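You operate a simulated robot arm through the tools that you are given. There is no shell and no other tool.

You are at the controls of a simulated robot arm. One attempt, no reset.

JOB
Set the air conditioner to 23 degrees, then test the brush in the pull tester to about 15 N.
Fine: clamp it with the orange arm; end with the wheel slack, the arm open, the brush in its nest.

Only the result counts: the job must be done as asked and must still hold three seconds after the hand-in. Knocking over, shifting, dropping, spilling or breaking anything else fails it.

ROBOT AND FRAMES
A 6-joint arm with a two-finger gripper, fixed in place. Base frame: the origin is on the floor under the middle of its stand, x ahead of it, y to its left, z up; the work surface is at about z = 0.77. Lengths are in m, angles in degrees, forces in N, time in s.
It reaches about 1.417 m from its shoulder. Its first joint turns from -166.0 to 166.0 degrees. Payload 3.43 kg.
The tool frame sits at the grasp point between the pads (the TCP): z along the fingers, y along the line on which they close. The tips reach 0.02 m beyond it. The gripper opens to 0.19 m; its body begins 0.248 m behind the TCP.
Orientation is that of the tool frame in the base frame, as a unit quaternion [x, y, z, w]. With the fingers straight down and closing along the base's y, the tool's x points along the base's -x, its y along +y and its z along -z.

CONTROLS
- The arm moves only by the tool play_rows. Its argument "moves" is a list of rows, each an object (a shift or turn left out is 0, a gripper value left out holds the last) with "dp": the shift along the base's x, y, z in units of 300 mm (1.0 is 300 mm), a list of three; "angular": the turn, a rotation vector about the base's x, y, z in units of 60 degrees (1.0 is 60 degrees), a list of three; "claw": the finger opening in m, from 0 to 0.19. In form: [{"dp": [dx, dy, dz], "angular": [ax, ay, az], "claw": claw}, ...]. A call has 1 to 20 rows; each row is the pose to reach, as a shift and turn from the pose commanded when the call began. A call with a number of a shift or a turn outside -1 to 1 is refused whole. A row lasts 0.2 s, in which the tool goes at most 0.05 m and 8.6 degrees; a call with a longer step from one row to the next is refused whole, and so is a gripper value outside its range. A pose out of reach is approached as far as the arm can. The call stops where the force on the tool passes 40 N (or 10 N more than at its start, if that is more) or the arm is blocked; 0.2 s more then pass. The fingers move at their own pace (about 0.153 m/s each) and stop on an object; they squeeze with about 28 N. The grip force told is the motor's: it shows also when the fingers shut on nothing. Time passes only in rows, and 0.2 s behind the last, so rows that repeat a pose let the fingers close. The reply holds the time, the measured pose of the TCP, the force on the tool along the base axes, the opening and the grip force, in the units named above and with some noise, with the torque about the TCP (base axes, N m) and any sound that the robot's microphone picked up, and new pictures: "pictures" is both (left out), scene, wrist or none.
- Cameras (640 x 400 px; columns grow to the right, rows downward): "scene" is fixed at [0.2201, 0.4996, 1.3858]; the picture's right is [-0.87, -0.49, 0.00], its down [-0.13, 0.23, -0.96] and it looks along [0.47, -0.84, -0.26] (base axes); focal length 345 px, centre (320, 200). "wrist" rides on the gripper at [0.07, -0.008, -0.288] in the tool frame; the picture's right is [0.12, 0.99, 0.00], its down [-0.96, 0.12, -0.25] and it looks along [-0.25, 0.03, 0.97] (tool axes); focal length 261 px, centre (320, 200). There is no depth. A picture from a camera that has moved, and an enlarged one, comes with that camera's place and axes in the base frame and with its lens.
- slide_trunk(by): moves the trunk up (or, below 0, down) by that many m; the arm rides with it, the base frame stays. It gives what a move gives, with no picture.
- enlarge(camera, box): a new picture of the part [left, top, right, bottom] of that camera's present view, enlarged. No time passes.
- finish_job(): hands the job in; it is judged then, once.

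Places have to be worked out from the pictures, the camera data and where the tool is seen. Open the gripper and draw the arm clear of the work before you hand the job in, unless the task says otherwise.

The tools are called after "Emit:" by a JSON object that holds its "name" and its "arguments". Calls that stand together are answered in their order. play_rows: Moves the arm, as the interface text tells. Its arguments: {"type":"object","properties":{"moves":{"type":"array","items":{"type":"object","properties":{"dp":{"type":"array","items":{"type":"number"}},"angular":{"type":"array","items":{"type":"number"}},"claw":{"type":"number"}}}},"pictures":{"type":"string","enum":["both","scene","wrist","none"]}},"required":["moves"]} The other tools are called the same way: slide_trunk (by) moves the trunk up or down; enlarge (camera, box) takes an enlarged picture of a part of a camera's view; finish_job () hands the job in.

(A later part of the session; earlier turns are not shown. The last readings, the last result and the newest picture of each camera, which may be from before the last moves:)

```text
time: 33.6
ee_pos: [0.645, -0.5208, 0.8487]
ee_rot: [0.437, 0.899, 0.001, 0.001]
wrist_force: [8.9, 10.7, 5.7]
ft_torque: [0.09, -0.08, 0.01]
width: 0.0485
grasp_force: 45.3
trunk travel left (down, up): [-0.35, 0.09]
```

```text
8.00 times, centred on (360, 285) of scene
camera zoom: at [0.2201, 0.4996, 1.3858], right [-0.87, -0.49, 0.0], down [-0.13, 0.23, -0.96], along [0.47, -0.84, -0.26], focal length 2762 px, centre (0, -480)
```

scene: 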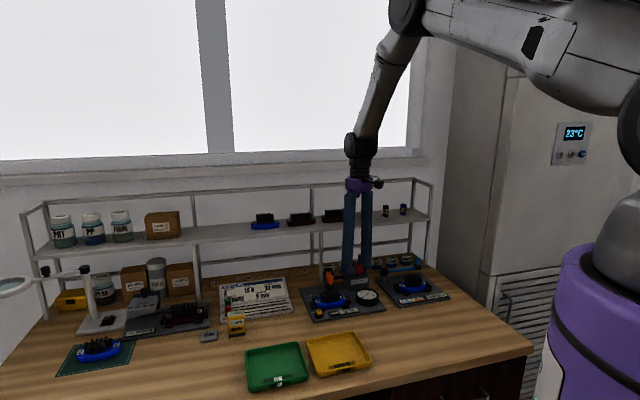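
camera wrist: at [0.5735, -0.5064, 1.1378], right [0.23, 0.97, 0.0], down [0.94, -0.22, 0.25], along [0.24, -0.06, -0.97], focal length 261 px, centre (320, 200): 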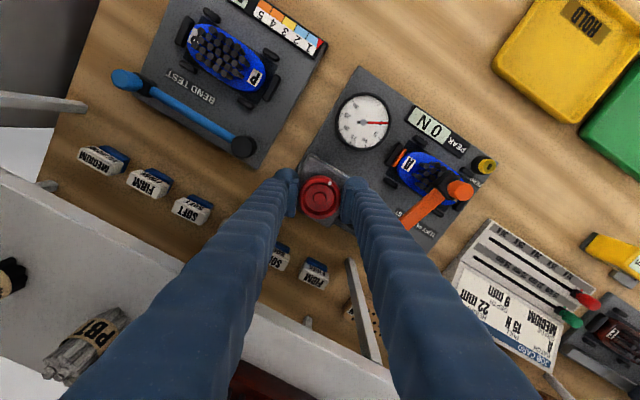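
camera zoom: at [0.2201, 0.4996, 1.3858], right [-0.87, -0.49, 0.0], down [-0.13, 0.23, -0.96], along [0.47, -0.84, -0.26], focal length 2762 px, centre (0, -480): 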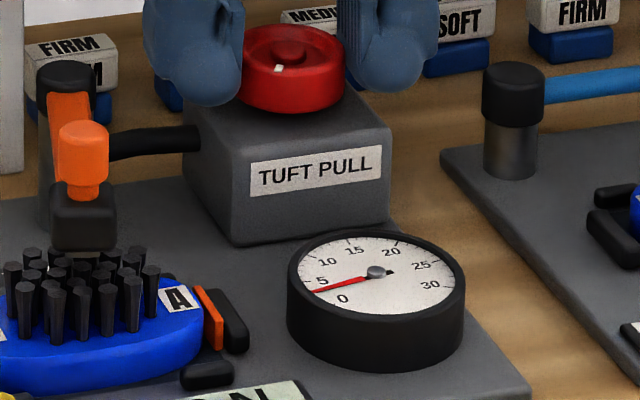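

After 32° the peak reads 3 N, about 6° per newton, so I need roughly 70° more. I'll turn 15° more and check the clearance to the shelf in the full wrist view.

Emit:
{"name": "play_rows", "arguments": {"moves": [{"dp": [0.001, 0.001, 0], "angular": [0, 0, -0.083], "claw": 0.04}, {"dp": [0.002, 0.002, 0], "angular": [0, 0, -0.167], "claw": 0.04}, {"dp": [0.002, 0.002, 0], "angular": [0, 0, -0.25], "claw": 0.04}], "pictures": "both"}}

Emit:
{"name": "enlarge", "arguments": {"camera": "wrist", "box": [220, 70, 420, 220]}}

Emit:
{"name": "enlarge", "arguments": {"camera": "scene", "box": [320, 180, 420, 320]}}

```text
time: 34.4
ee_pos: [0.6457, -0.5209, 0.8488]
ee_rot: [0.551, 0.834, 0.0, 0.001]
wrist_force: [9.3, 12.8, 8.7]
ft_torque: [0.06, -0.15, 0.04]
width: 0.0486
grasp_force: 45.2
trunk travel left (down, up): [-0.35, 0.09]
camera wrist: at [0.6086, -0.4588, 1.1376], right [0.87, 0.5, 0.0], down [0.48, -0.84, 0.25], along [0.12, -0.22, -0.97], focal length 261 px, centre (320, 200)
```

scene: 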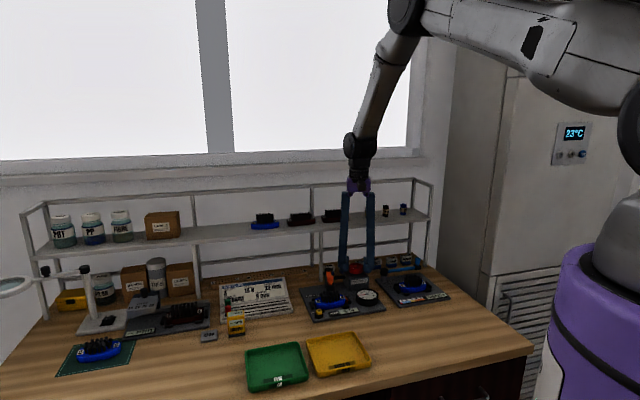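
wrist: 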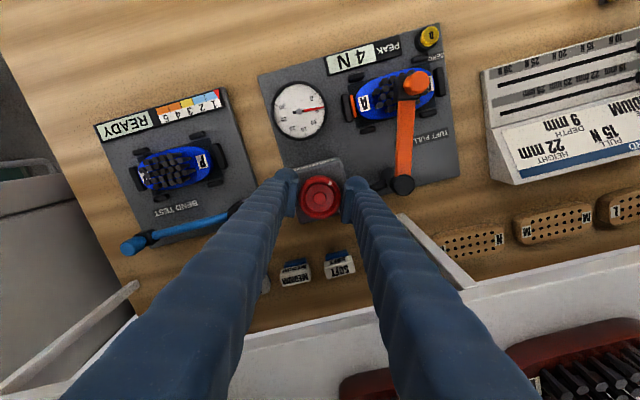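

```text
2.67 times, centred on (320, 145) of wrist
camera zoom: at [0.6086, -0.4588, 1.1376], right [0.87, 0.5, 0.0], down [0.48, -0.84, 0.25], along [0.12, -0.22, -0.97], focal length 695 px, centre (320, 347)
```

zoom: 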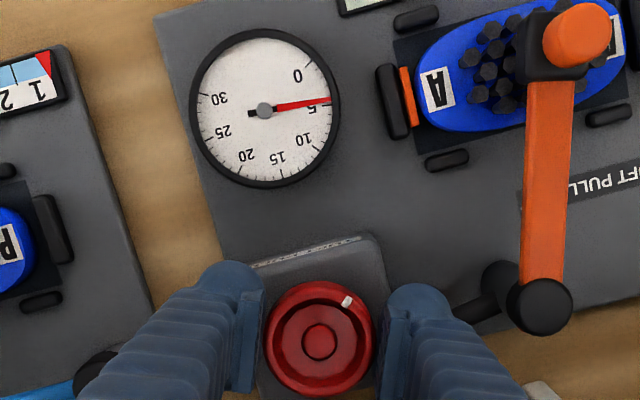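

```text
2.86 times, centred on (370, 250) of scene
camera zoom: at [0.2201, 0.4996, 1.3858], right [-0.87, -0.49, 0.0], down [-0.13, 0.23, -0.96], along [0.47, -0.84, -0.26], focal length 986 px, centre (177, 57)
```

zoom: 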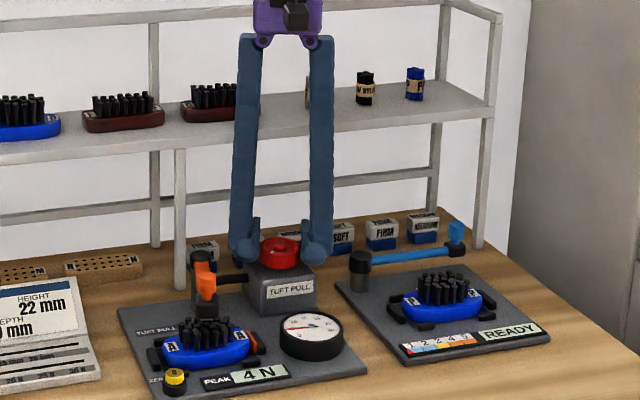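

The mark isn't slipping relative to the fingers, and the peak reads 4 N at 47°, about 0.1 N per degree. I'll turn another 28° with slight recentring, then regrip rather than swing the fingers toward the shelf.

Emit:
{"name": "play_rows", "arguments": {"moves": [{"dp": [0.001, 0.001, 0], "angular": [0, 0, -0.117], "claw": 0.04}, {"dp": [0.002, 0.003, 0], "angular": [0, 0, -0.233], "claw": 0.04}, {"dp": [0.003, 0.004, 0], "angular": [0, 0, -0.35], "claw": 0.04}, {"dp": [0.003, 0.004, 0], "angular": [0, 0, -0.467], "claw": 0.04}], "pictures": "both"}}

Emit:
{"name": "enlarge", "arguments": {"camera": "wrist", "box": [220, 50, 420, 220]}}

Emit:
{"name": "enlarge", "arguments": {"camera": "scene", "box": [320, 200, 420, 320]}}

```text
time: 35.4
ee_pos: [0.6461, -0.5207, 0.8494]
ee_rot: [0.737, 0.675, -0.001, 0.002]
wrist_force: [11.5, 5.0, 6.3]
ft_torque: [-0.08, -0.09, 0.03]
width: 0.0487
grasp_force: 45.1
trunk travel left (down, up): [-0.35, 0.09]
camera wrist: at [0.6431, -0.4488, 1.1375], right [1.0, 0.03, 0.0], down [0.03, -0.97, 0.25], along [0.01, -0.25, -0.97], focal length 261 px, centre (320, 200)
```

scene: 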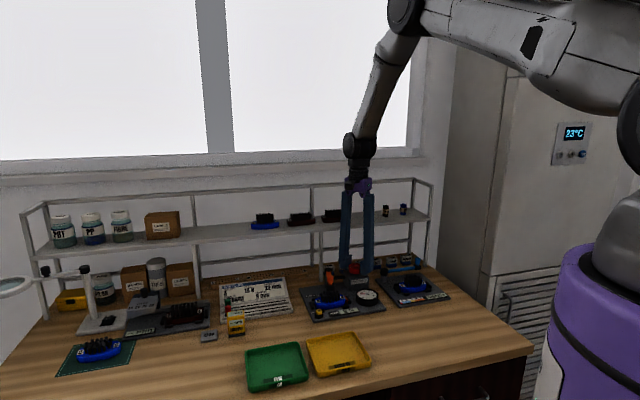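
wrist: 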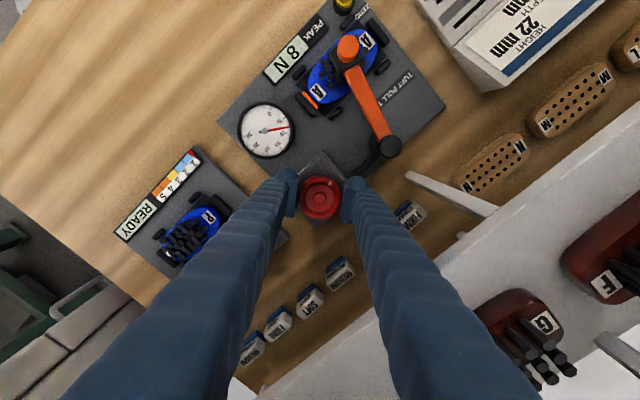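

```text
2.35 times, centred on (320, 135) of wrist
camera zoom: at [0.6431, -0.4488, 1.1375], right [1.0, 0.03, 0.0], down [0.03, -0.97, 0.25], along [0.01, -0.25, -0.97], focal length 613 px, centre (320, 353)
```

zoom: 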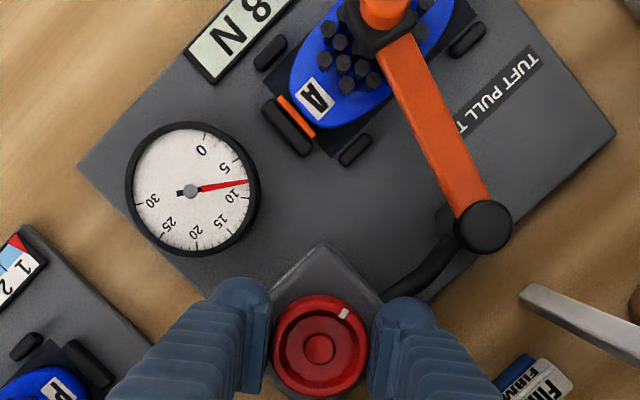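

```text
3.33 times, centred on (370, 260) of scene
camera zoom: at [0.2201, 0.4996, 1.3858], right [-0.87, -0.49, 0.0], down [-0.13, 0.23, -0.96], along [0.47, -0.84, -0.26], focal length 1151 px, centre (153, 0)
```

zoom: 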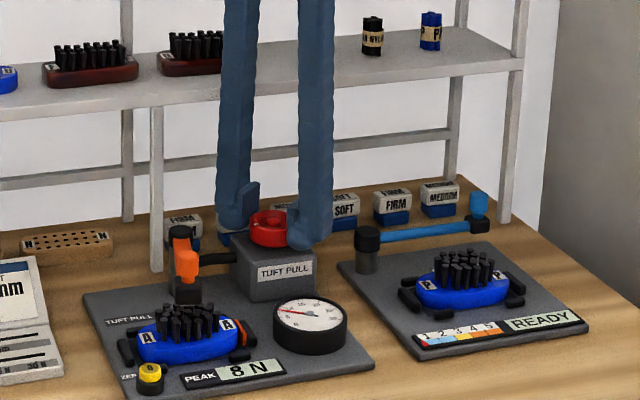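

75° of turn gives 8 N, so the load fits about 0.125 N/° past 12° of slack; 15 N should come at about 132°. I'll open the fingers to regrip and see whether the wheel holds by itself.

Emit:
{"name": "play_rows", "arguments": {"moves": [{"dp": [0, 0, 0], "claw": 0.06}, {"dp": [0, 0, 0], "claw": 0.08}, {"dp": [0, 0, 0], "claw": 0.08}], "pictures": "none"}}

Emit:
{"name": "enlarge", "arguments": {"camera": "wrist", "box": [220, 50, 420, 220]}}

Emit:
{"name": "enlarge", "arguments": {"camera": "scene", "box": [330, 250, 390, 310]}}

```text
time: 36.2
ee_pos: [0.6458, -0.5209, 0.8474]
ee_rot: [0.736, 0.677, 0.0, 0.001]
wrist_force: [0.1, -0.2, -0.4]
ft_torque: [0.02, -0.03, -0.04]
width: 0.0799
grasp_force: 0.1
trunk travel left (down, up): [-0.35, 0.09]
```

```text
2.35 times, centred on (320, 135) of wrist
camera zoom: at [0.6422, -0.4494, 1.1372], right [1.0, 0.03, 0.0], down [0.03, -0.97, 0.25], along [0.01, -0.25, -0.97], focal length 613 px, centre (320, 353)
```

zoom: 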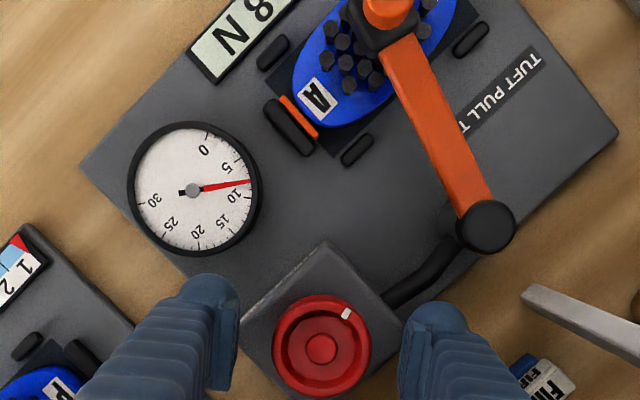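

```text
6.67 times, centred on (360, 280) of scene
camera zoom: at [0.2201, 0.4996, 1.3858], right [-0.87, -0.49, 0.0], down [-0.13, 0.23, -0.96], along [0.47, -0.84, -0.26], focal length 2301 px, centre (53, -333)
```

zoom: 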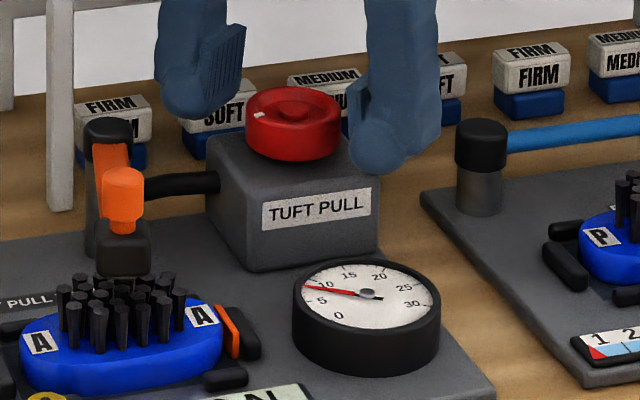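

The wheel holds its position by friction, with the gauge at about 8 N. I'll lift slightly, rotate the open gripper back 60°, come down again and regrip.

Emit:
{"name": "play_rows", "arguments": {"moves": [{"dp": [0, 0, 0.07], "claw": 0.08}, {"dp": [0, 0, 0.15], "claw": 0.08}, {"dp": [0, 0, 0.15], "angular": [0, 0, 0.125], "claw": 0.08}, {"dp": [0, 0, 0.15], "angular": [0, 0, 0.25], "claw": 0.08}, {"dp": [0, 0, 0.15], "angular": [0, 0, 0.375], "claw": 0.08}, {"dp": [0, 0, 0.15], "angular": [0, 0, 0.5], "claw": 0.08}, {"dp": [0, 0, 0.15], "angular": [0, 0, 0.625], "claw": 0.08}, {"dp": [0, 0, 0.15], "angular": [0, 0, 0.75], "claw": 0.08}, {"dp": [0, 0, 0.15], "angular": [0, 0, 0.875], "claw": 0.08}, {"dp": [0, 0, 0.15], "angular": [0, 0, 1.0], "claw": 0.08}, {"dp": [0, 0, 0.15], "angular": [0, 0, 1.0], "claw": 0.08}, {"dp": [0, 0, 0.07], "angular": [0, 0, 1.0], "claw": 0.08}, {"dp": [0, 0, 0.0], "angular": [0, 0, 1.0], "claw": 0.08}, {"dp": [0, 0, 0.0], "angular": [0, 0, 1.0], "claw": 0.08}], "pictures": "both"}}

Emit:
{"name": "enlarge", "arguments": {"camera": "wrist", "box": [220, 70, 420, 220]}}

```text
time: 39.2
ee_pos: [0.6465, -0.5189, 0.8466]
ee_rot: [0.3, 0.954, 0.001, 0.001]
wrist_force: [0.8, 0.8, 0.2]
ft_torque: [0.0, 0.01, 0.01]
width: 0.0797
grasp_force: 0.1
trunk travel left (down, up): [-0.35, 0.09]
camera wrist: at [0.5823, -0.4863, 1.1357], right [0.47, 0.88, 0.0], down [0.85, -0.46, 0.25], along [0.22, -0.12, -0.97], focal length 261 px, centre (320, 200)
```

scene: 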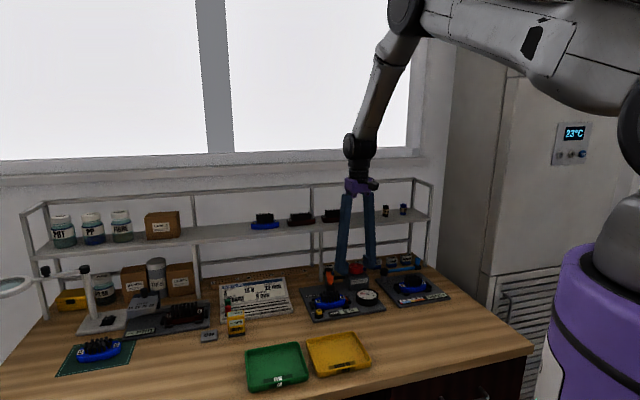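
wrist: 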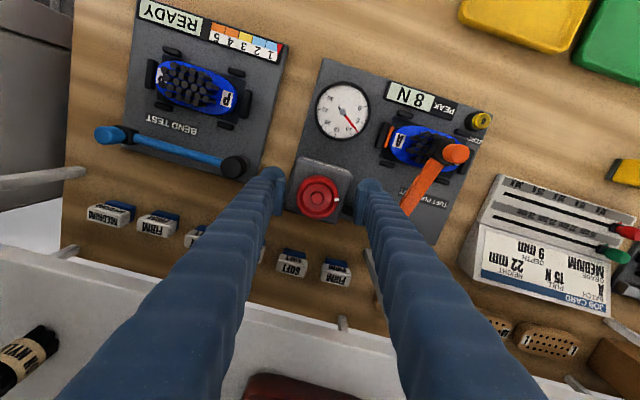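

```text
2.67 times, centred on (320, 145) of wrist
camera zoom: at [0.5823, -0.4863, 1.1357], right [0.47, 0.88, 0.0], down [0.85, -0.46, 0.25], along [0.22, -0.12, -0.97], focal length 695 px, centre (320, 347)
```

zoom: 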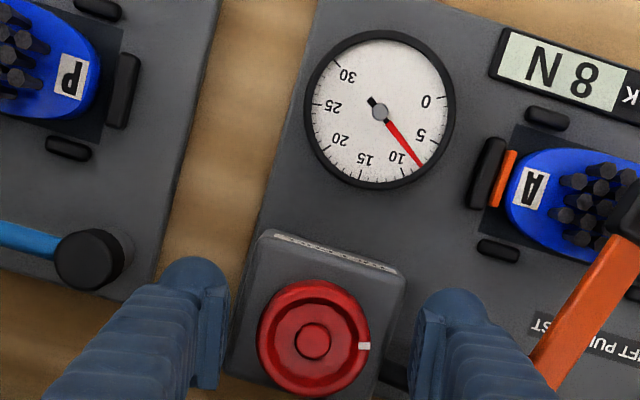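

The fingers are back around the wheel, which sits about 3 mm toward the −y pad. I'll shift accordingly and close again.

Emit:
{"name": "play_rows", "arguments": {"moves": [{"dp": [-0.0048, -0.0068, 0.004], "claw": 0.07}, {"dp": [-0.0048, -0.0068, 0.004], "claw": 0.05}, {"dp": [-0.0048, -0.0068, 0.004], "claw": 0.04}, {"dp": [-0.0048, -0.0068, 0.004], "claw": 0.04}, {"dp": [-0.0048, -0.0068, 0.004], "claw": 0.04}], "pictures": "none"}}

Emit:
{"name": "enlarge", "arguments": {"camera": "wrist", "box": [220, 70, 420, 220]}}

```text
time: 40.4
ee_pos: [0.6439, -0.5223, 0.8481]
ee_rot: [0.3, 0.954, 0.0, 0.001]
wrist_force: [0.0, -0.1, 0.8]
ft_torque: [0.0, -0.01, 0.0]
width: 0.0484
grasp_force: 45.0
trunk travel left (down, up): [-0.35, 0.09]
```

```text
2.67 times, centred on (320, 145) of wrist
camera zoom: at [0.5805, -0.4885, 1.1373], right [0.47, 0.88, 0.0], down [0.85, -0.46, 0.25], along [0.22, -0.12, -0.97], focal length 695 px, centre (320, 347)
```

zoom: 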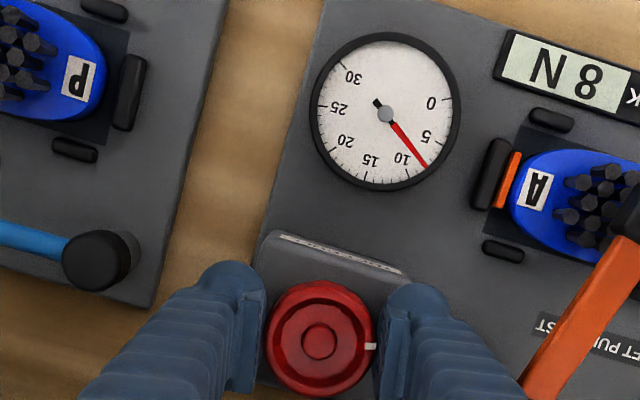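

The regrip is clean, with no side force and 8 N still held. I'll turn another 28° clockwise, expecting about 11–12 N.

Emit:
{"name": "play_rows", "arguments": {"moves": [{"dp": [0, 0, 0], "angular": [0, 0, -0.117], "claw": 0.04}, {"dp": [0, 0, 0], "angular": [0, 0, -0.233], "claw": 0.04}, {"dp": [0, 0, 0], "angular": [0, 0, -0.35], "claw": 0.04}, {"dp": [0, 0, 0], "angular": [0, 0, -0.467], "claw": 0.04}], "pictures": "none"}}

Emit:
{"name": "enlarge", "arguments": {"camera": "wrist", "box": [220, 50, 440, 220]}}

Emit:
{"name": "enlarge", "arguments": {"camera": "scene", "box": [330, 260, 390, 320]}}

```text
time: 41.4
ee_pos: [0.6454, -0.521, 0.8481]
ee_rot: [0.522, 0.853, 0.0, 0.0]
wrist_force: [9.0, 9.1, -8.7]
ft_torque: [0.18, -0.04, 0.05]
width: 0.0485
grasp_force: 45.6
trunk travel left (down, up): [-0.35, 0.09]
```

```text
2.35 times, centred on (330, 135) of wrist
camera zoom: at [0.6048, -0.4621, 1.1374], right [0.83, 0.56, 0.0], down [0.54, -0.8, 0.25], along [0.14, -0.21, -0.97], focal length 613 px, centre (296, 353)
```

zoom: 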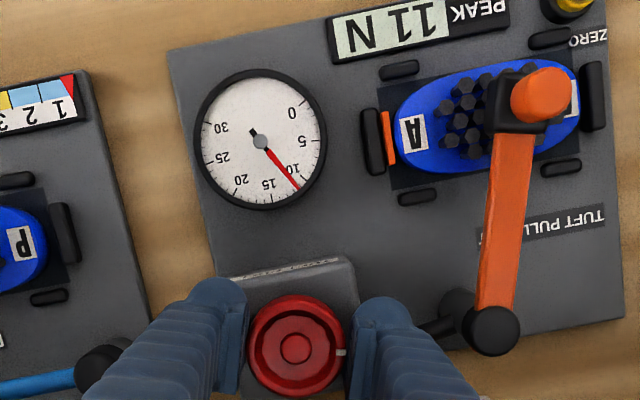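

```text
6.67 times, centred on (360, 290) of scene
camera zoom: at [0.2201, 0.4996, 1.3858], right [-0.87, -0.49, 0.0], down [-0.13, 0.23, -0.96], along [0.47, -0.84, -0.26], focal length 2301 px, centre (53, -400)
```

zoom: 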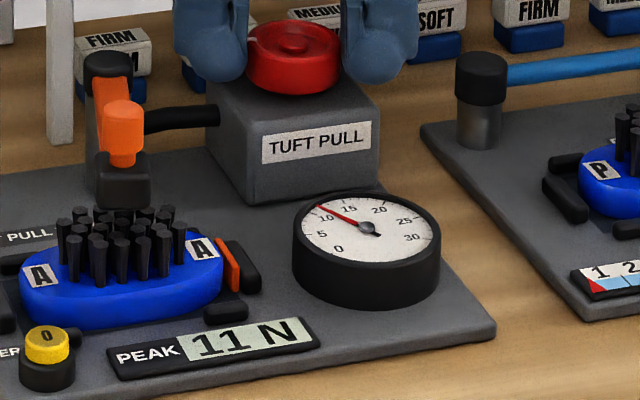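

PEAK is 11 N, as predicted. I'll turn 20° more, expecting about 14 N, recentring slightly.

Emit:
{"name": "play_rows", "arguments": {"moves": [{"dp": [0.001, 0.001, 0], "angular": [0, 0, -0.111], "claw": 0.04}, {"dp": [0.002, 0.002, 0], "angular": [0, 0, -0.222], "claw": 0.04}, {"dp": [0.002, 0.002, 0], "angular": [0, 0, -0.333], "claw": 0.04}], "pictures": "none"}}

Emit:
{"name": "enlarge", "arguments": {"camera": "wrist", "box": [220, 50, 440, 220]}}

Emit:
{"name": "enlarge", "arguments": {"camera": "scene", "box": [330, 260, 390, 320]}}

```text
time: 42.2
ee_pos: [0.6451, -0.5222, 0.8486]
ee_rot: [0.662, 0.749, -0.001, 0.0]
wrist_force: [12.1, 13.4, -16.0]
ft_torque: [0.27, -0.05, 0.0]
width: 0.0483
grasp_force: 45.0
trunk travel left (down, up): [-0.35, 0.09]
```

```text
2.35 times, centred on (330, 135) of wrist
camera zoom: at [0.6283, -0.4517, 1.1374], right [0.97, 0.24, 0.0], down [0.23, -0.94, 0.25], along [0.06, -0.24, -0.97], focal length 613 px, centre (296, 353)
```

zoom: 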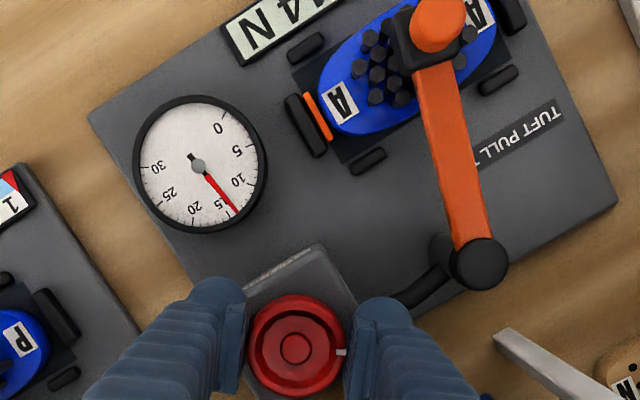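

```text
6.67 times, centred on (360, 290) of scene
camera zoom: at [0.2201, 0.4996, 1.3858], right [-0.87, -0.49, 0.0], down [-0.13, 0.23, -0.96], along [0.47, -0.84, -0.26], focal length 2301 px, centre (53, -400)
```

zoom: 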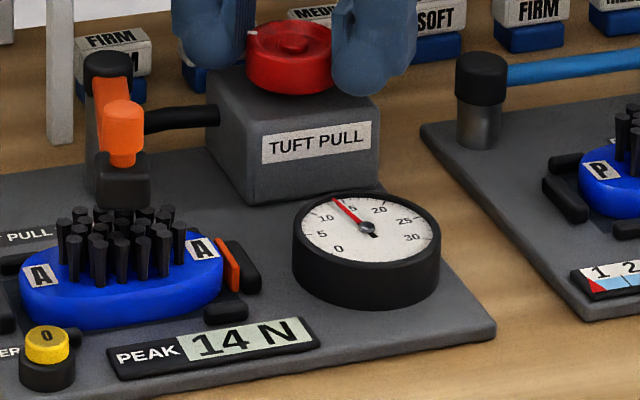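

PEAK is 14 N at 123°. I'll turn a final 8.5° for about 15 N.

Emit:
{"name": "play_rows", "arguments": {"moves": [{"dp": [0.001, 0.001, -0.001], "angular": [0, 0, -0.07], "claw": 0.04}, {"dp": [0.001, 0.001, -0.002], "angular": [0, 0, -0.14], "claw": 0.04}], "pictures": "none"}}

Emit:
{"name": "enlarge", "arguments": {"camera": "wrist", "box": [220, 20, 440, 220]}}

Emit:
{"name": "enlarge", "arguments": {"camera": "scene", "box": [330, 260, 390, 320]}}

```text
time: 42.8
ee_pos: [0.6453, -0.5203, 0.8476]
ee_rot: [0.715, 0.7, -0.001, 0.0]
wrist_force: [14.5, 14.6, -13.5]
ft_torque: [0.24, -0.09, 0.02]
width: 0.0485
grasp_force: 45.9
trunk travel left (down, up): [-0.35, 0.09]
```

```text
2.00 times, centred on (330, 120) of wrist
camera zoom: at [0.6388, -0.4498, 1.1374], right [1.0, 0.1, 0.0], down [0.09, -0.96, 0.25], along [0.02, -0.25, -0.97], focal length 521 px, centre (300, 360)
```

zoom: 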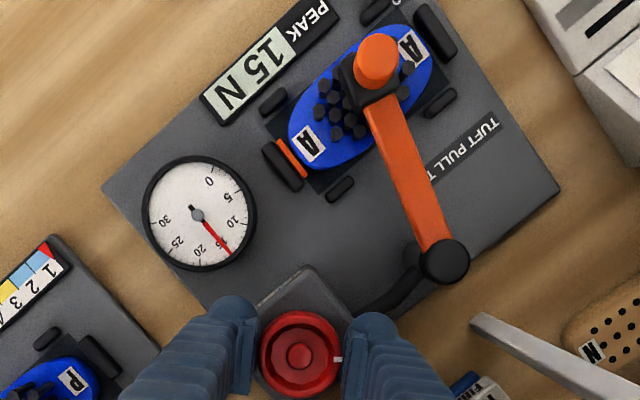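

```text
6.67 times, centred on (360, 290) of scene
camera zoom: at [0.2201, 0.4996, 1.3858], right [-0.87, -0.49, 0.0], down [-0.13, 0.23, -0.96], along [0.47, -0.84, -0.26], focal length 2301 px, centre (53, -400)
```

zoom: 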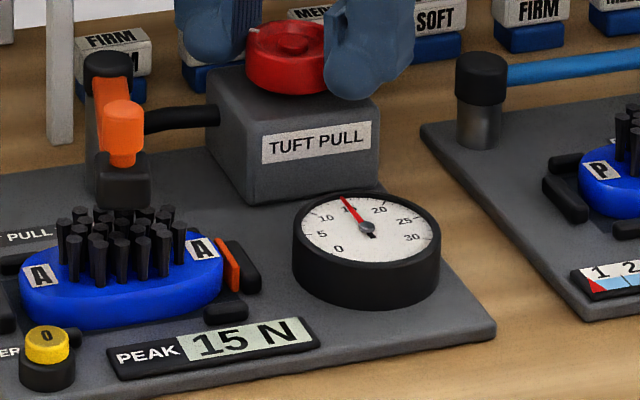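

PEAK reads 15 N and the gauge needle is on 15. Now I'll unwind counter-clockwise, 60° first.

Emit:
{"name": "play_rows", "arguments": {"moves": [{"dp": [0, 0, 0.001], "angular": [0, 0, 0.125], "claw": 0.04}, {"dp": [-0.001, -0.001, 0.002], "angular": [0, 0, 0.25], "claw": 0.04}, {"dp": [-0.001, -0.001, 0.002], "angular": [0, 0, 0.375], "claw": 0.04}, {"dp": [-0.002, -0.002, 0.002], "angular": [0, 0, 0.5], "claw": 0.04}, {"dp": [-0.002, -0.002, 0.002], "angular": [0, 0, 0.625], "claw": 0.04}, {"dp": [-0.003, -0.003, 0.002], "angular": [0, 0, 0.75], "claw": 0.04}, {"dp": [-0.003, -0.003, 0.002], "angular": [0, 0, 0.875], "claw": 0.04}, {"dp": [-0.003, -0.003, 0.002], "angular": [0, 0, 1.0], "claw": 0.04}], "pictures": "none"}}

Emit:
{"name": "enlarge", "arguments": {"camera": "wrist", "box": [220, 40, 460, 220]}}

Emit:
{"name": "enlarge", "arguments": {"camera": "scene", "box": [330, 260, 390, 320]}}

```text
time: 44.6
ee_pos: [0.6442, -0.5215, 0.8488]
ee_rot: [0.269, 0.963, 0.001, -0.001]
wrist_force: [1.8, 12.1, -20.4]
ft_torque: [0.01, 0.01, 0.05]
width: 0.0484
grasp_force: 44.9
trunk travel left (down, up): [-0.35, 0.09]
```

```text
2.22 times, centred on (340, 130) of wrist
camera zoom: at [0.5791, -0.4932, 1.1377], right [0.41, 0.91, 0.0], down [0.88, -0.4, 0.25], along [0.23, -0.1, -0.97], focal length 579 px, centre (276, 356)
```

zoom: 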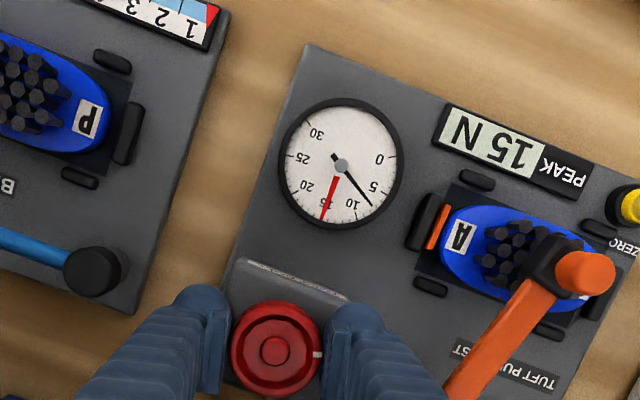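

```text
6.67 times, centred on (360, 290) of scene
camera zoom: at [0.2201, 0.4996, 1.3858], right [-0.87, -0.49, 0.0], down [-0.13, 0.23, -0.96], along [0.47, -0.84, -0.26], focal length 2301 px, centre (53, -400)
```

zoom: 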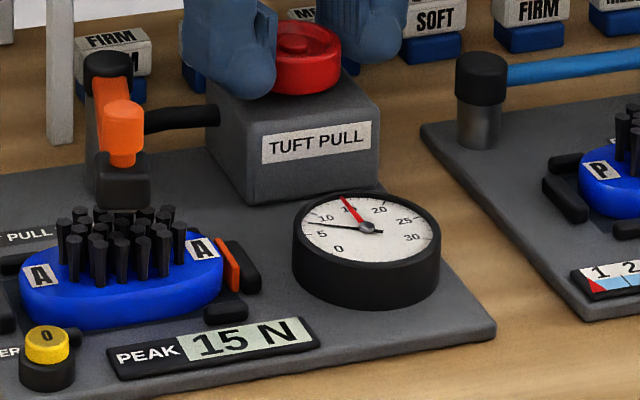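

The current-load needle (black) is down to about 7.4 N and the peak needle holds 15. I'll release, lift, rotate the open gripper back 60° clockwise, and come down for another grip.

Emit:
{"name": "play_rows", "arguments": {"moves": [{"dp": [0, 0, 0], "claw": 0.06}, {"dp": [0, 0, 0], "claw": 0.08}, {"dp": [0, 0, 0.07], "claw": 0.08}, {"dp": [0, 0, 0.15], "claw": 0.08}, {"dp": [0, 0, 0.15], "angular": [0, 0, -0.125], "claw": 0.08}, {"dp": [0, 0, 0.15], "angular": [0, 0, -0.25], "claw": 0.08}, {"dp": [0, 0, 0.15], "angular": [0, 0, -0.375], "claw": 0.08}, {"dp": [0, 0, 0.15], "angular": [0, 0, -0.5], "claw": 0.08}, {"dp": [0, 0, 0.15], "angular": [0, 0, -0.625], "claw": 0.08}, {"dp": [0, 0, 0.15], "angular": [0, 0, -0.75], "claw": 0.08}, {"dp": [0, 0, 0.15], "angular": [0, 0, -0.875], "claw": 0.08}, {"dp": [0, 0, 0.15], "angular": [0, 0, -1.0], "claw": 0.08}, {"dp": [0, 0, 0.15], "angular": [0, 0, -1.0], "claw": 0.08}, {"dp": [0.003, 0.004, 0.07], "angular": [0, 0, -1.0], "claw": 0.08}, {"dp": [0.003, 0.004, 0.0], "angular": [0, 0, -1.0], "claw": 0.08}, {"dp": [0.003, 0.004, 0.0], "angular": [0, 0, -1.0], "claw": 0.08}], "pictures": "both"}}

Emit:
{"name": "enlarge", "arguments": {"camera": "wrist", "box": [220, 50, 420, 220]}}

```text
time: 48.0
ee_pos: [0.6458, -0.5209, 0.8499]
ee_rot: [0.715, 0.699, -0.001, 0.001]
wrist_force: [-0.4, 0.0, -0.1]
ft_torque: [-0.01, -0.01, -0.01]
width: 0.0803
grasp_force: 0.1
trunk travel left (down, up): [-0.35, 0.09]
camera wrist: at [0.6379, -0.4497, 1.1395], right [1.0, 0.1, 0.0], down [0.09, -0.96, 0.25], along [0.02, -0.25, -0.97], focal length 261 px, centre (320, 200)
```

scene: 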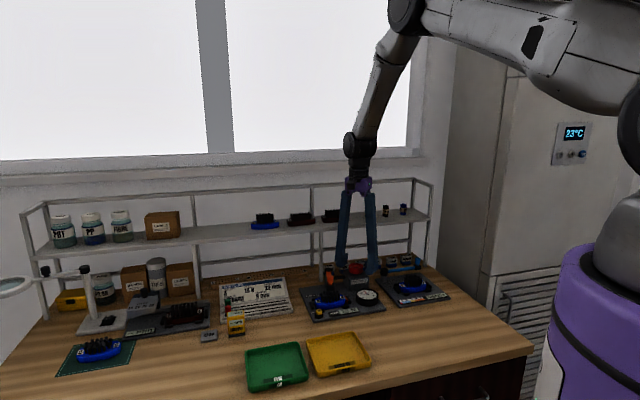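
wrist: 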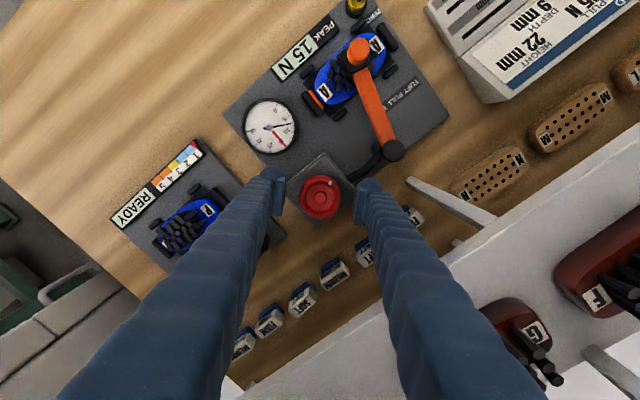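

```text
2.35 times, centred on (320, 135) of wrist
camera zoom: at [0.6379, -0.4497, 1.1395], right [1.0, 0.1, 0.0], down [0.09, -0.96, 0.25], along [0.02, -0.25, -0.97], focal length 613 px, centre (320, 353)
```

zoom: 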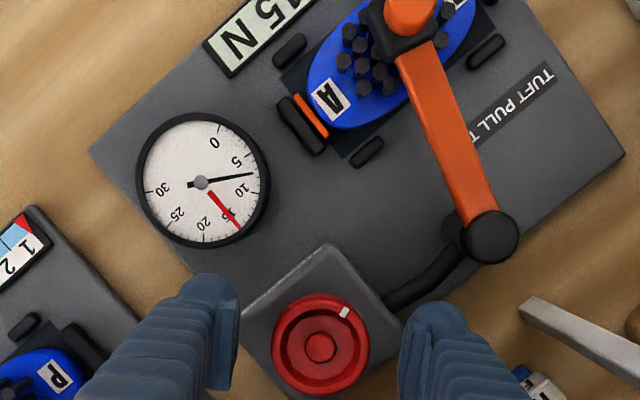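

The wheel is centred between the pads again and holding about 7.5 N, so I'll grip and unwind 60° more.

Emit:
{"name": "play_rows", "arguments": {"moves": [{"dp": [0, 0, 0], "claw": 0.06}, {"dp": [0, 0, 0], "claw": 0.04}, {"dp": [0, 0, 0], "claw": 0.04}, {"dp": [0, 0, 0], "claw": 0.04}, {"dp": [0, 0, 0], "angular": [0, 0, 0.12], "claw": 0.04}, {"dp": [0, 0, 0], "angular": [0, 0, 0.24], "claw": 0.04}, {"dp": [0, 0, 0], "angular": [0, 0, 0.36], "claw": 0.04}, {"dp": [0, 0, 0], "angular": [0, 0, 0.48], "claw": 0.04}, {"dp": [0, 0, 0], "angular": [0, 0, 0.6], "claw": 0.04}, {"dp": [0, 0, 0], "angular": [0, 0, 0.72], "claw": 0.04}, {"dp": [0, 0, 0], "angular": [0, 0, 0.84], "claw": 0.04}], "pictures": "none"}}

Emit:
{"name": "enlarge", "arguments": {"camera": "wrist", "box": [220, 40, 460, 220]}}

Emit:
{"name": "enlarge", "arguments": {"camera": "scene", "box": [330, 260, 390, 320]}}

```text
time: 50.4
ee_pos: [0.6435, -0.5209, 0.8501]
ee_rot: [0.349, 0.937, 0.0, 0.001]
wrist_force: [-6.1, -4.5, 10.9]
ft_torque: [0.03, 0.24, 0.01]
width: 0.0486
grasp_force: 44.6
trunk travel left (down, up): [-0.35, 0.09]
```

```text
2.22 times, centred on (340, 130) of wrist
camera zoom: at [0.5844, -0.4819, 1.1394], right [0.56, 0.83, 0.0], down [0.8, -0.54, 0.25], along [0.21, -0.14, -0.97], focal length 579 px, centre (276, 356)
```

zoom: 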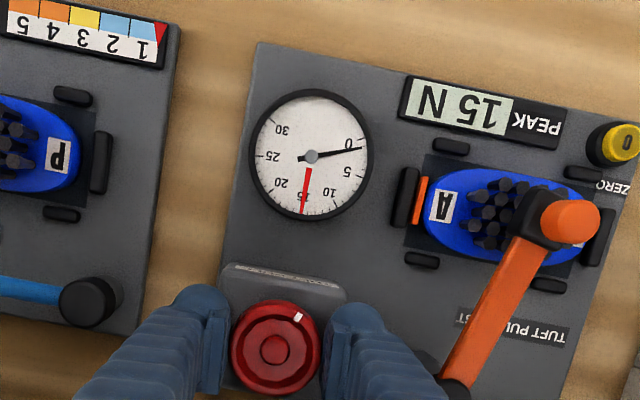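

```text
6.67 times, centred on (360, 290) of scene
camera zoom: at [0.2201, 0.4996, 1.3858], right [-0.87, -0.49, 0.0], down [-0.13, 0.23, -0.96], along [0.47, -0.84, -0.26], focal length 2301 px, centre (53, -400)
```

zoom: 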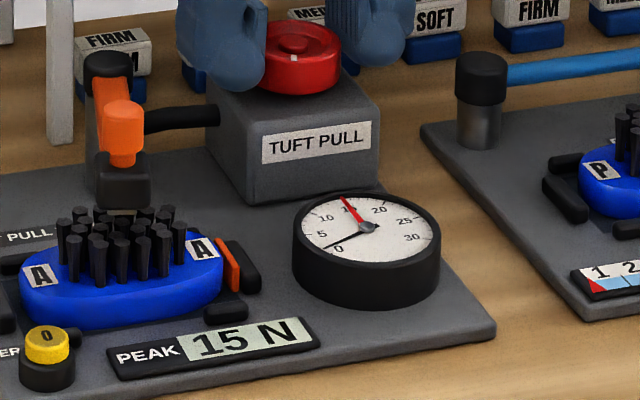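

The load is down to about 1 N with roughly 20° left to the start position. I'll turn back 19° more.

Emit:
{"name": "play_rows", "arguments": {"moves": [{"dp": [-0.001, -0.001, 0], "angular": [0, 0, 0.11], "claw": 0.04}, {"dp": [-0.001, -0.001, 0], "angular": [0, 0, 0.22], "claw": 0.04}, {"dp": [-0.001, -0.001, 0], "angular": [0, 0, 0.317], "claw": 0.04}], "pictures": "none"}}

Emit:
{"name": "enlarge", "arguments": {"camera": "wrist", "box": [220, 40, 460, 220]}}

Emit:
{"name": "enlarge", "arguments": {"camera": "scene", "box": [330, 260, 390, 320]}}

```text
time: 51.2
ee_pos: [0.6435, -0.5219, 0.8516]
ee_rot: [0.189, 0.982, 0.0, 0.001]
wrist_force: [-11.5, -11.1, 12.5]
ft_torque: [-0.06, 0.38, -0.04]
width: 0.0487
grasp_force: 45.0
trunk travel left (down, up): [-0.35, 0.09]
```

```text
2.22 times, centred on (340, 130) of wrist
camera zoom: at [0.5741, -0.504, 1.1393], right [0.26, 0.97, 0.0], down [0.94, -0.25, 0.25], along [0.24, -0.06, -0.97], focal length 579 px, centre (276, 356)
```

zoom: 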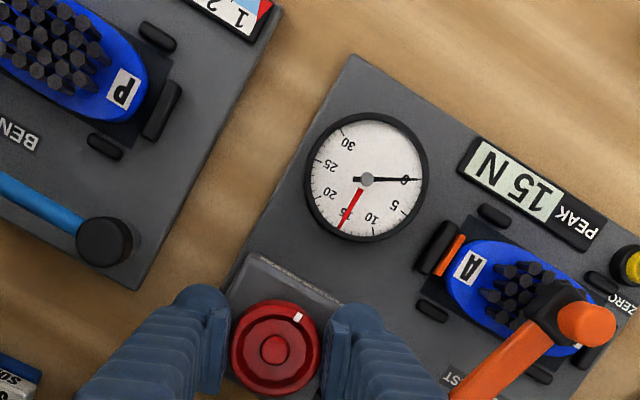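

```text
6.67 times, centred on (360, 290) of scene
camera zoom: at [0.2201, 0.4996, 1.3858], right [-0.87, -0.49, 0.0], down [-0.13, 0.23, -0.96], along [0.47, -0.84, -0.26], focal length 2301 px, centre (53, -400)
```

zoom: 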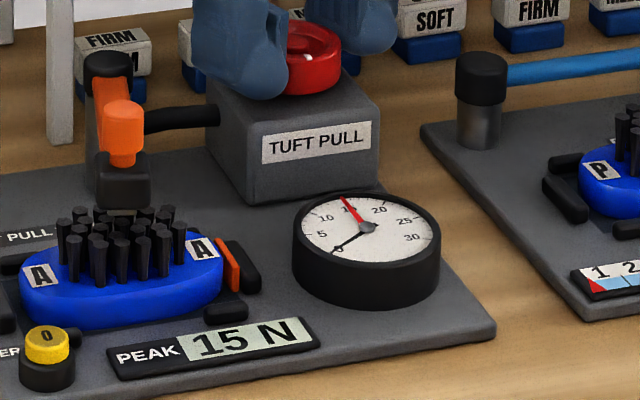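

The load needle is back at 0 with about 2° of turn remaining, and the peak holds 15 N. I'll turn back the last 2°, release the wheel and rise clear.

Emit:
{"name": "play_rows", "arguments": {"moves": [{"dp": [-0.001, -0.001, 0], "angular": [0, 0, 0.033], "claw": 0.04}, {"dp": [-0.001, -0.001, 0], "angular": [0, 0, 0.033], "claw": 0.04}, {"dp": [-0.001, -0.001, 0], "angular": [0, 0, 0.033], "claw": 0.06}, {"dp": [-0.001, -0.001, 0], "angular": [0, 0, 0.033], "claw": 0.08}, {"dp": [-0.001, -0.001, 0], "angular": [0, 0, 0.033], "claw": 0.08}, {"dp": [-0.001, -0.001, 0.12], "angular": [0, 0, 0.033], "claw": 0.08}, {"dp": [-0.001, -0.001, 0.26], "angular": [0, 0, 0.033], "claw": 0.08}, {"dp": [-0.001, -0.001, 0.4], "angular": [0, 0, 0.033], "claw": 0.08}, {"dp": [-0.001, -0.001, 0.54], "angular": [0, 0, 0.033], "claw": 0.08}], "pictures": "both"}}

Emit:
{"name": "enlarge", "arguments": {"camera": "wrist", "box": [260, 80, 440, 220]}}

Emit:
{"name": "enlarge", "arguments": {"camera": "scene", "box": [300, 250, 390, 320]}}

```text
time: 53.2
ee_pos: [0.6451, -0.5194, 1.015]
ee_rot: [0.173, 0.985, 0.0, 0.001]
wrist_force: [0.0, 0.5, 0.0]
ft_torque: [0.0, -0.06, -0.02]
width: 0.0798
grasp_force: 0.1
trunk travel left (down, up): [-0.35, 0.09]
camera wrist: at [0.5742, -0.5035, 1.3034], right [0.23, 0.97, 0.0], down [0.94, -0.22, 0.25], along [0.24, -0.05, -0.97], focal length 261 px, centre (320, 200)
```

scene: 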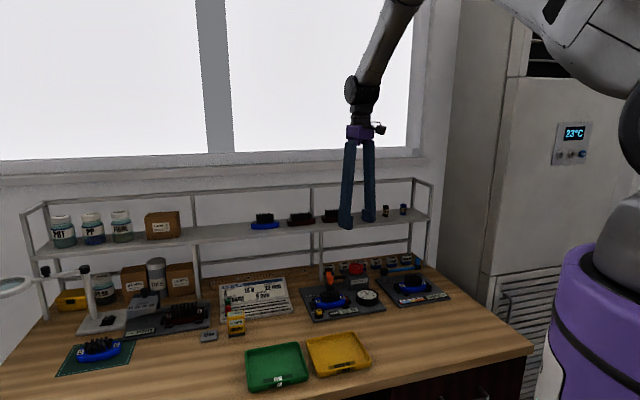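
wrist: 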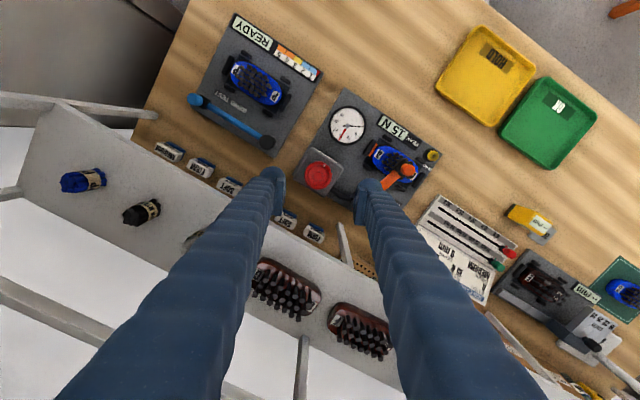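

```text
2.86 times, centred on (350, 150) of wrist
camera zoom: at [0.5742, -0.5035, 1.3034], right [0.23, 0.97, 0.0], down [0.94, -0.22, 0.25], along [0.24, -0.05, -0.97], focal length 745 px, centre (234, 343)
```

zoom: 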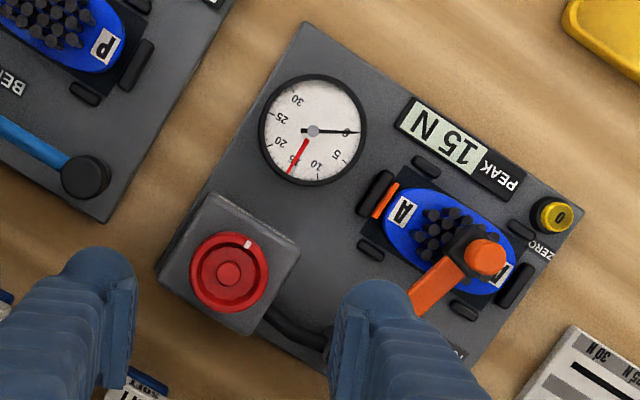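

```text
5.71 times, centred on (345, 285) of scene
camera zoom: at [0.2201, 0.4996, 1.3858], right [-0.87, -0.49, 0.0], down [-0.13, 0.23, -0.96], along [0.47, -0.84, -0.26], focal length 1973 px, centre (177, -286)
```

zoom: 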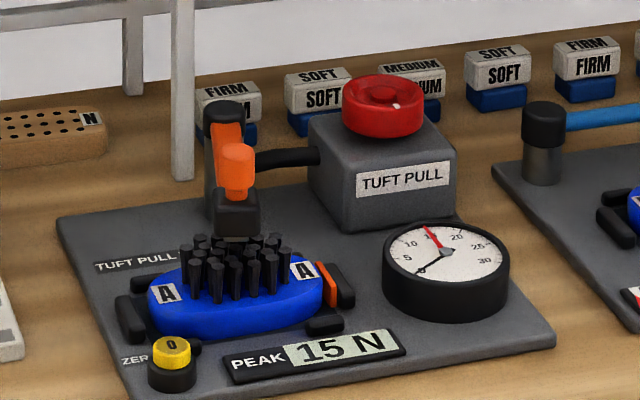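

The wheel mark is back near its start, the load is 0 and PEAK is 15 N. Now I'll go back above the clamp arm's knob with the closing line along the arm.

Emit:
{"name": "play_rows", "arguments": {"moves": [{"dp": [0.008, 0.061, 0], "angular": [0, 0, 0.117], "claw": 0.06}, {"dp": [0.015, 0.123, 0], "angular": [0, 0, 0.233], "claw": 0.06}, {"dp": [0.023, 0.184, 0], "angular": [0, 0, 0.35], "claw": 0.06}, {"dp": [0.03, 0.246, 0], "angular": [0, 0, 0.467], "claw": 0.06}, {"dp": [0.038, 0.307, 0], "angular": [0, 0, 0.583], "claw": 0.06}, {"dp": [0.046, 0.369, 0], "angular": [0, 0, 0.7], "claw": 0.06}, {"dp": [0.053, 0.43, 0], "angular": [0, 0, 0.817], "claw": 0.06}, {"dp": [0.0607, 0.4913, 0], "angular": [0, 0, 0.933], "claw": 0.06}, {"dp": [0.0607, 0.4913, -0.12], "angular": [0, 0, 0.933], "claw": 0.06}, {"dp": [0.0607, 0.4913, -0.25], "angular": [0, 0, 0.933], "claw": 0.06}, {"dp": [0.0607, 0.4913, -0.25], "angular": [0, 0, 0.933], "claw": 0.06}], "pictures": "both"}}

Emit:
{"name": "enlarge", "arguments": {"camera": "wrist", "box": [240, 100, 400, 220]}}

Emit:
{"name": "enlarge", "arguments": {"camera": "scene", "box": [300, 230, 390, 320]}}

```text
time: 55.6
ee_pos: [0.6632, -0.3741, 0.938]
ee_rot: [-0.31, 0.951, 0.001, 0.0]
wrist_force: [-1.2, 0.9, 0.4]
ft_torque: [0.0, -0.02, 0.01]
width: 0.0597
grasp_force: 0.1
trunk travel left (down, up): [-0.35, 0.09]
camera wrist: at [0.6105, -0.4228, 1.2266], right [-0.68, 0.73, 0.0], down [0.71, 0.66, 0.25], along [0.18, 0.17, -0.97], focal length 261 px, centre (320, 200)
```

scene: 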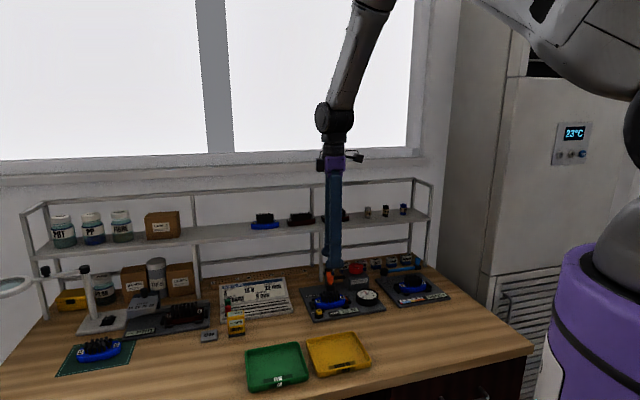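
wrist: 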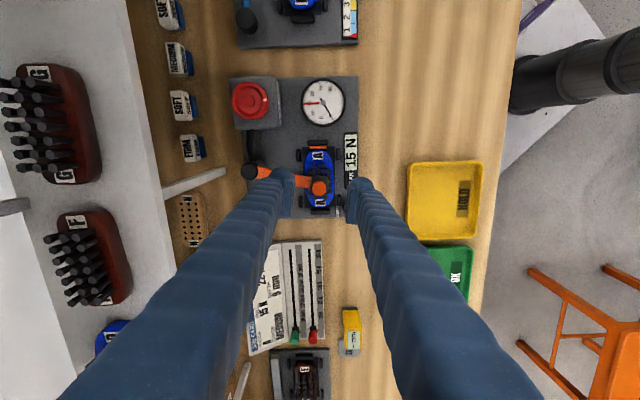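

```text
3.33 times, centred on (320, 160) of wrist
camera zoom: at [0.6105, -0.4228, 1.2266], right [-0.68, 0.73, 0.0], down [0.71, 0.66, 0.25], along [0.18, 0.17, -0.97], focal length 869 px, centre (320, 333)
```

zoom: 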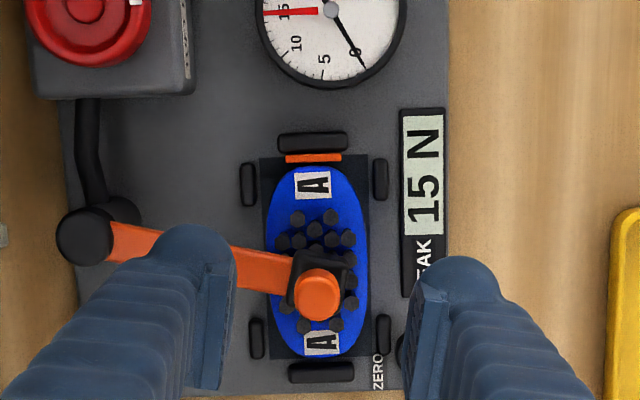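

```text
4.44 times, centred on (345, 275) of scene
camera zoom: at [0.2201, 0.4996, 1.3858], right [-0.87, -0.49, 0.0], down [-0.13, 0.23, -0.96], along [0.47, -0.84, -0.26], focal length 1534 px, centre (209, -133)
```

zoom: 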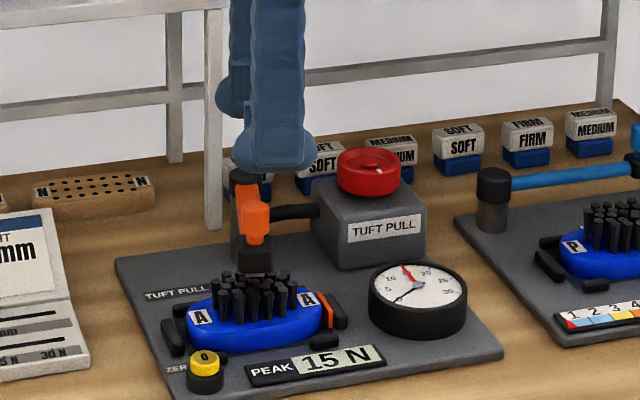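

The knob sits about 5 mm behind the TCP, so the fingers slid a bit against the stop earlier; the arm is at about 121.5°. I'll recentre, lower to knob height and grip it.

Emit:
{"name": "play_rows", "arguments": {"moves": [{"dp": [0.015, 0.01, -0.05], "claw": 0.06}, {"dp": [0.015, 0.01, -0.13], "claw": 0.06}, {"dp": [0.015, 0.01, -0.213], "claw": 0.06}, {"dp": [0.015, 0.01, -0.213], "claw": 0.06}, {"dp": [0.015, 0.01, -0.213], "claw": 0.03}, {"dp": [0.015, 0.01, -0.213], "claw": 0.01}, {"dp": [0.015, 0.01, -0.213], "claw": 0.01}, {"dp": [0.015, 0.01, -0.213], "claw": 0.01}], "pictures": "both"}}

Emit:
{"name": "enlarge", "arguments": {"camera": "wrist", "box": [240, 100, 400, 220]}}

```text
time: 57.4
ee_pos: [0.6687, -0.3702, 0.872]
ee_rot: [-0.309, 0.951, 0.001, 0.001]
wrist_force: [4.1, -6.5, -3.8]
ft_torque: [-0.05, -0.04, 0.03]
width: 0.018
grasp_force: 45.0
trunk travel left (down, up): [-0.35, 0.09]
camera wrist: at [0.6164, -0.4192, 1.1609], right [-0.68, 0.73, 0.0], down [0.71, 0.66, 0.25], along [0.18, 0.17, -0.97], focal length 261 px, centre (320, 200)
```

scene: 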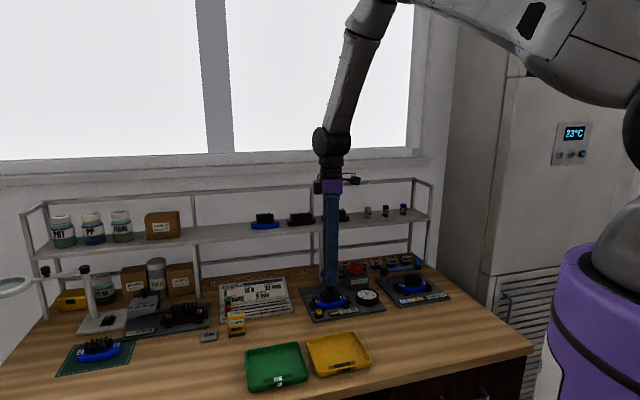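
wrist: 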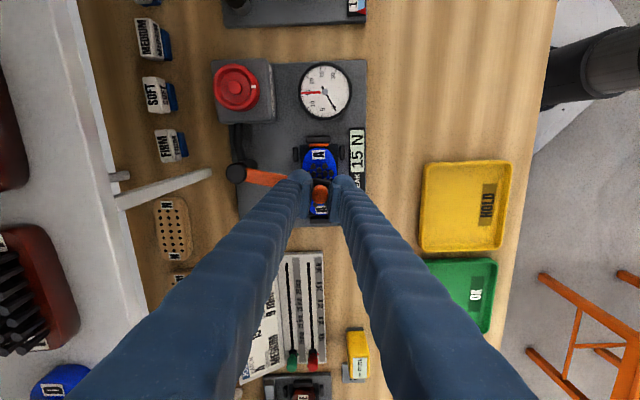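

```text
3.33 times, centred on (320, 160) of wrist
camera zoom: at [0.6164, -0.4192, 1.1609], right [-0.68, 0.73, 0.0], down [0.71, 0.66, 0.25], along [0.18, 0.17, -0.97], focal length 869 px, centre (320, 333)
```

zoom: 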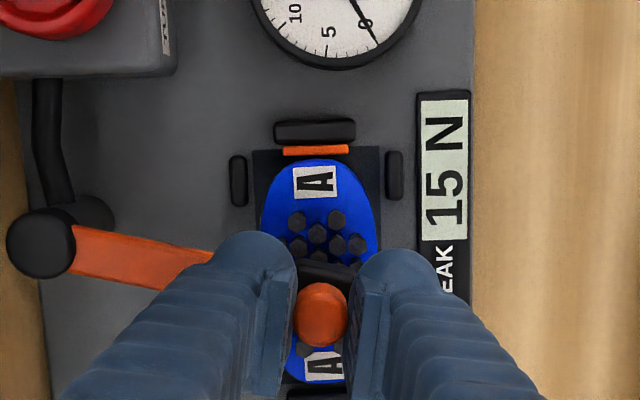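

The knob is gripped. I'll swing the arm back clockwise along its arc, 30° first.

Emit:
{"name": "play_rows", "arguments": {"moves": [{"dp": [0.0395, 0.0209, 0], "angular": [0, 0, -0.125], "claw": 0.01}, {"dp": [0.0813, 0.0366, 0], "angular": [0, 0, -0.25], "claw": 0.01}, {"dp": [0.1249, 0.0466, 0], "angular": [0, 0, -0.375], "claw": 0.01}, {"dp": [0.1694, 0.0508, 0], "angular": [0, 0, -0.5], "claw": 0.01}], "pictures": "scene"}}

Emit:
{"name": "enlarge", "arguments": {"camera": "scene", "box": [280, 230, 390, 320]}}

```text
time: 58.4
ee_pos: [0.7188, -0.3557, 0.8716]
ee_rot: [-0.052, 0.999, 0.001, 0.0]
wrist_force: [2.6, -7.3, 1.1]
ft_torque: [-0.21, 0.65, 0.21]
width: 0.0178
grasp_force: 45.2
trunk travel left (down, up): [-0.35, 0.09]
```

scene: 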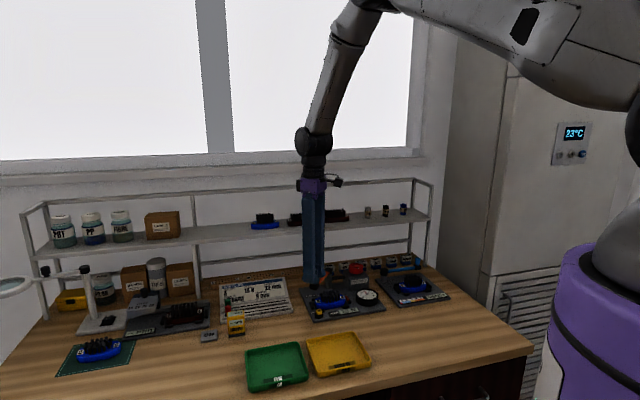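

```text
4.44 times, centred on (335, 275) of scene
camera zoom: at [0.2201, 0.4996, 1.3858], right [-0.87, -0.49, 0.0], down [-0.13, 0.23, -0.96], along [0.47, -0.84, -0.26], focal length 1534 px, centre (253, -133)
```

zoom: 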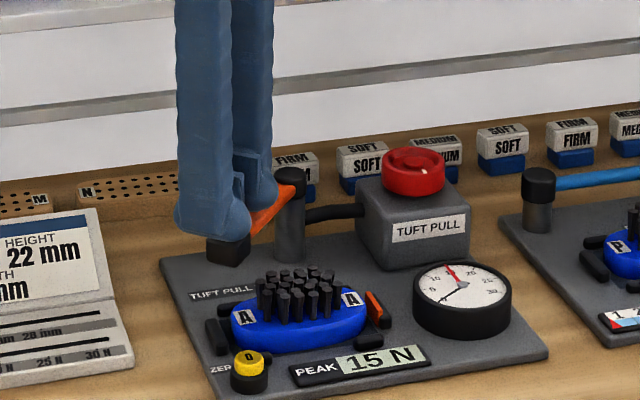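

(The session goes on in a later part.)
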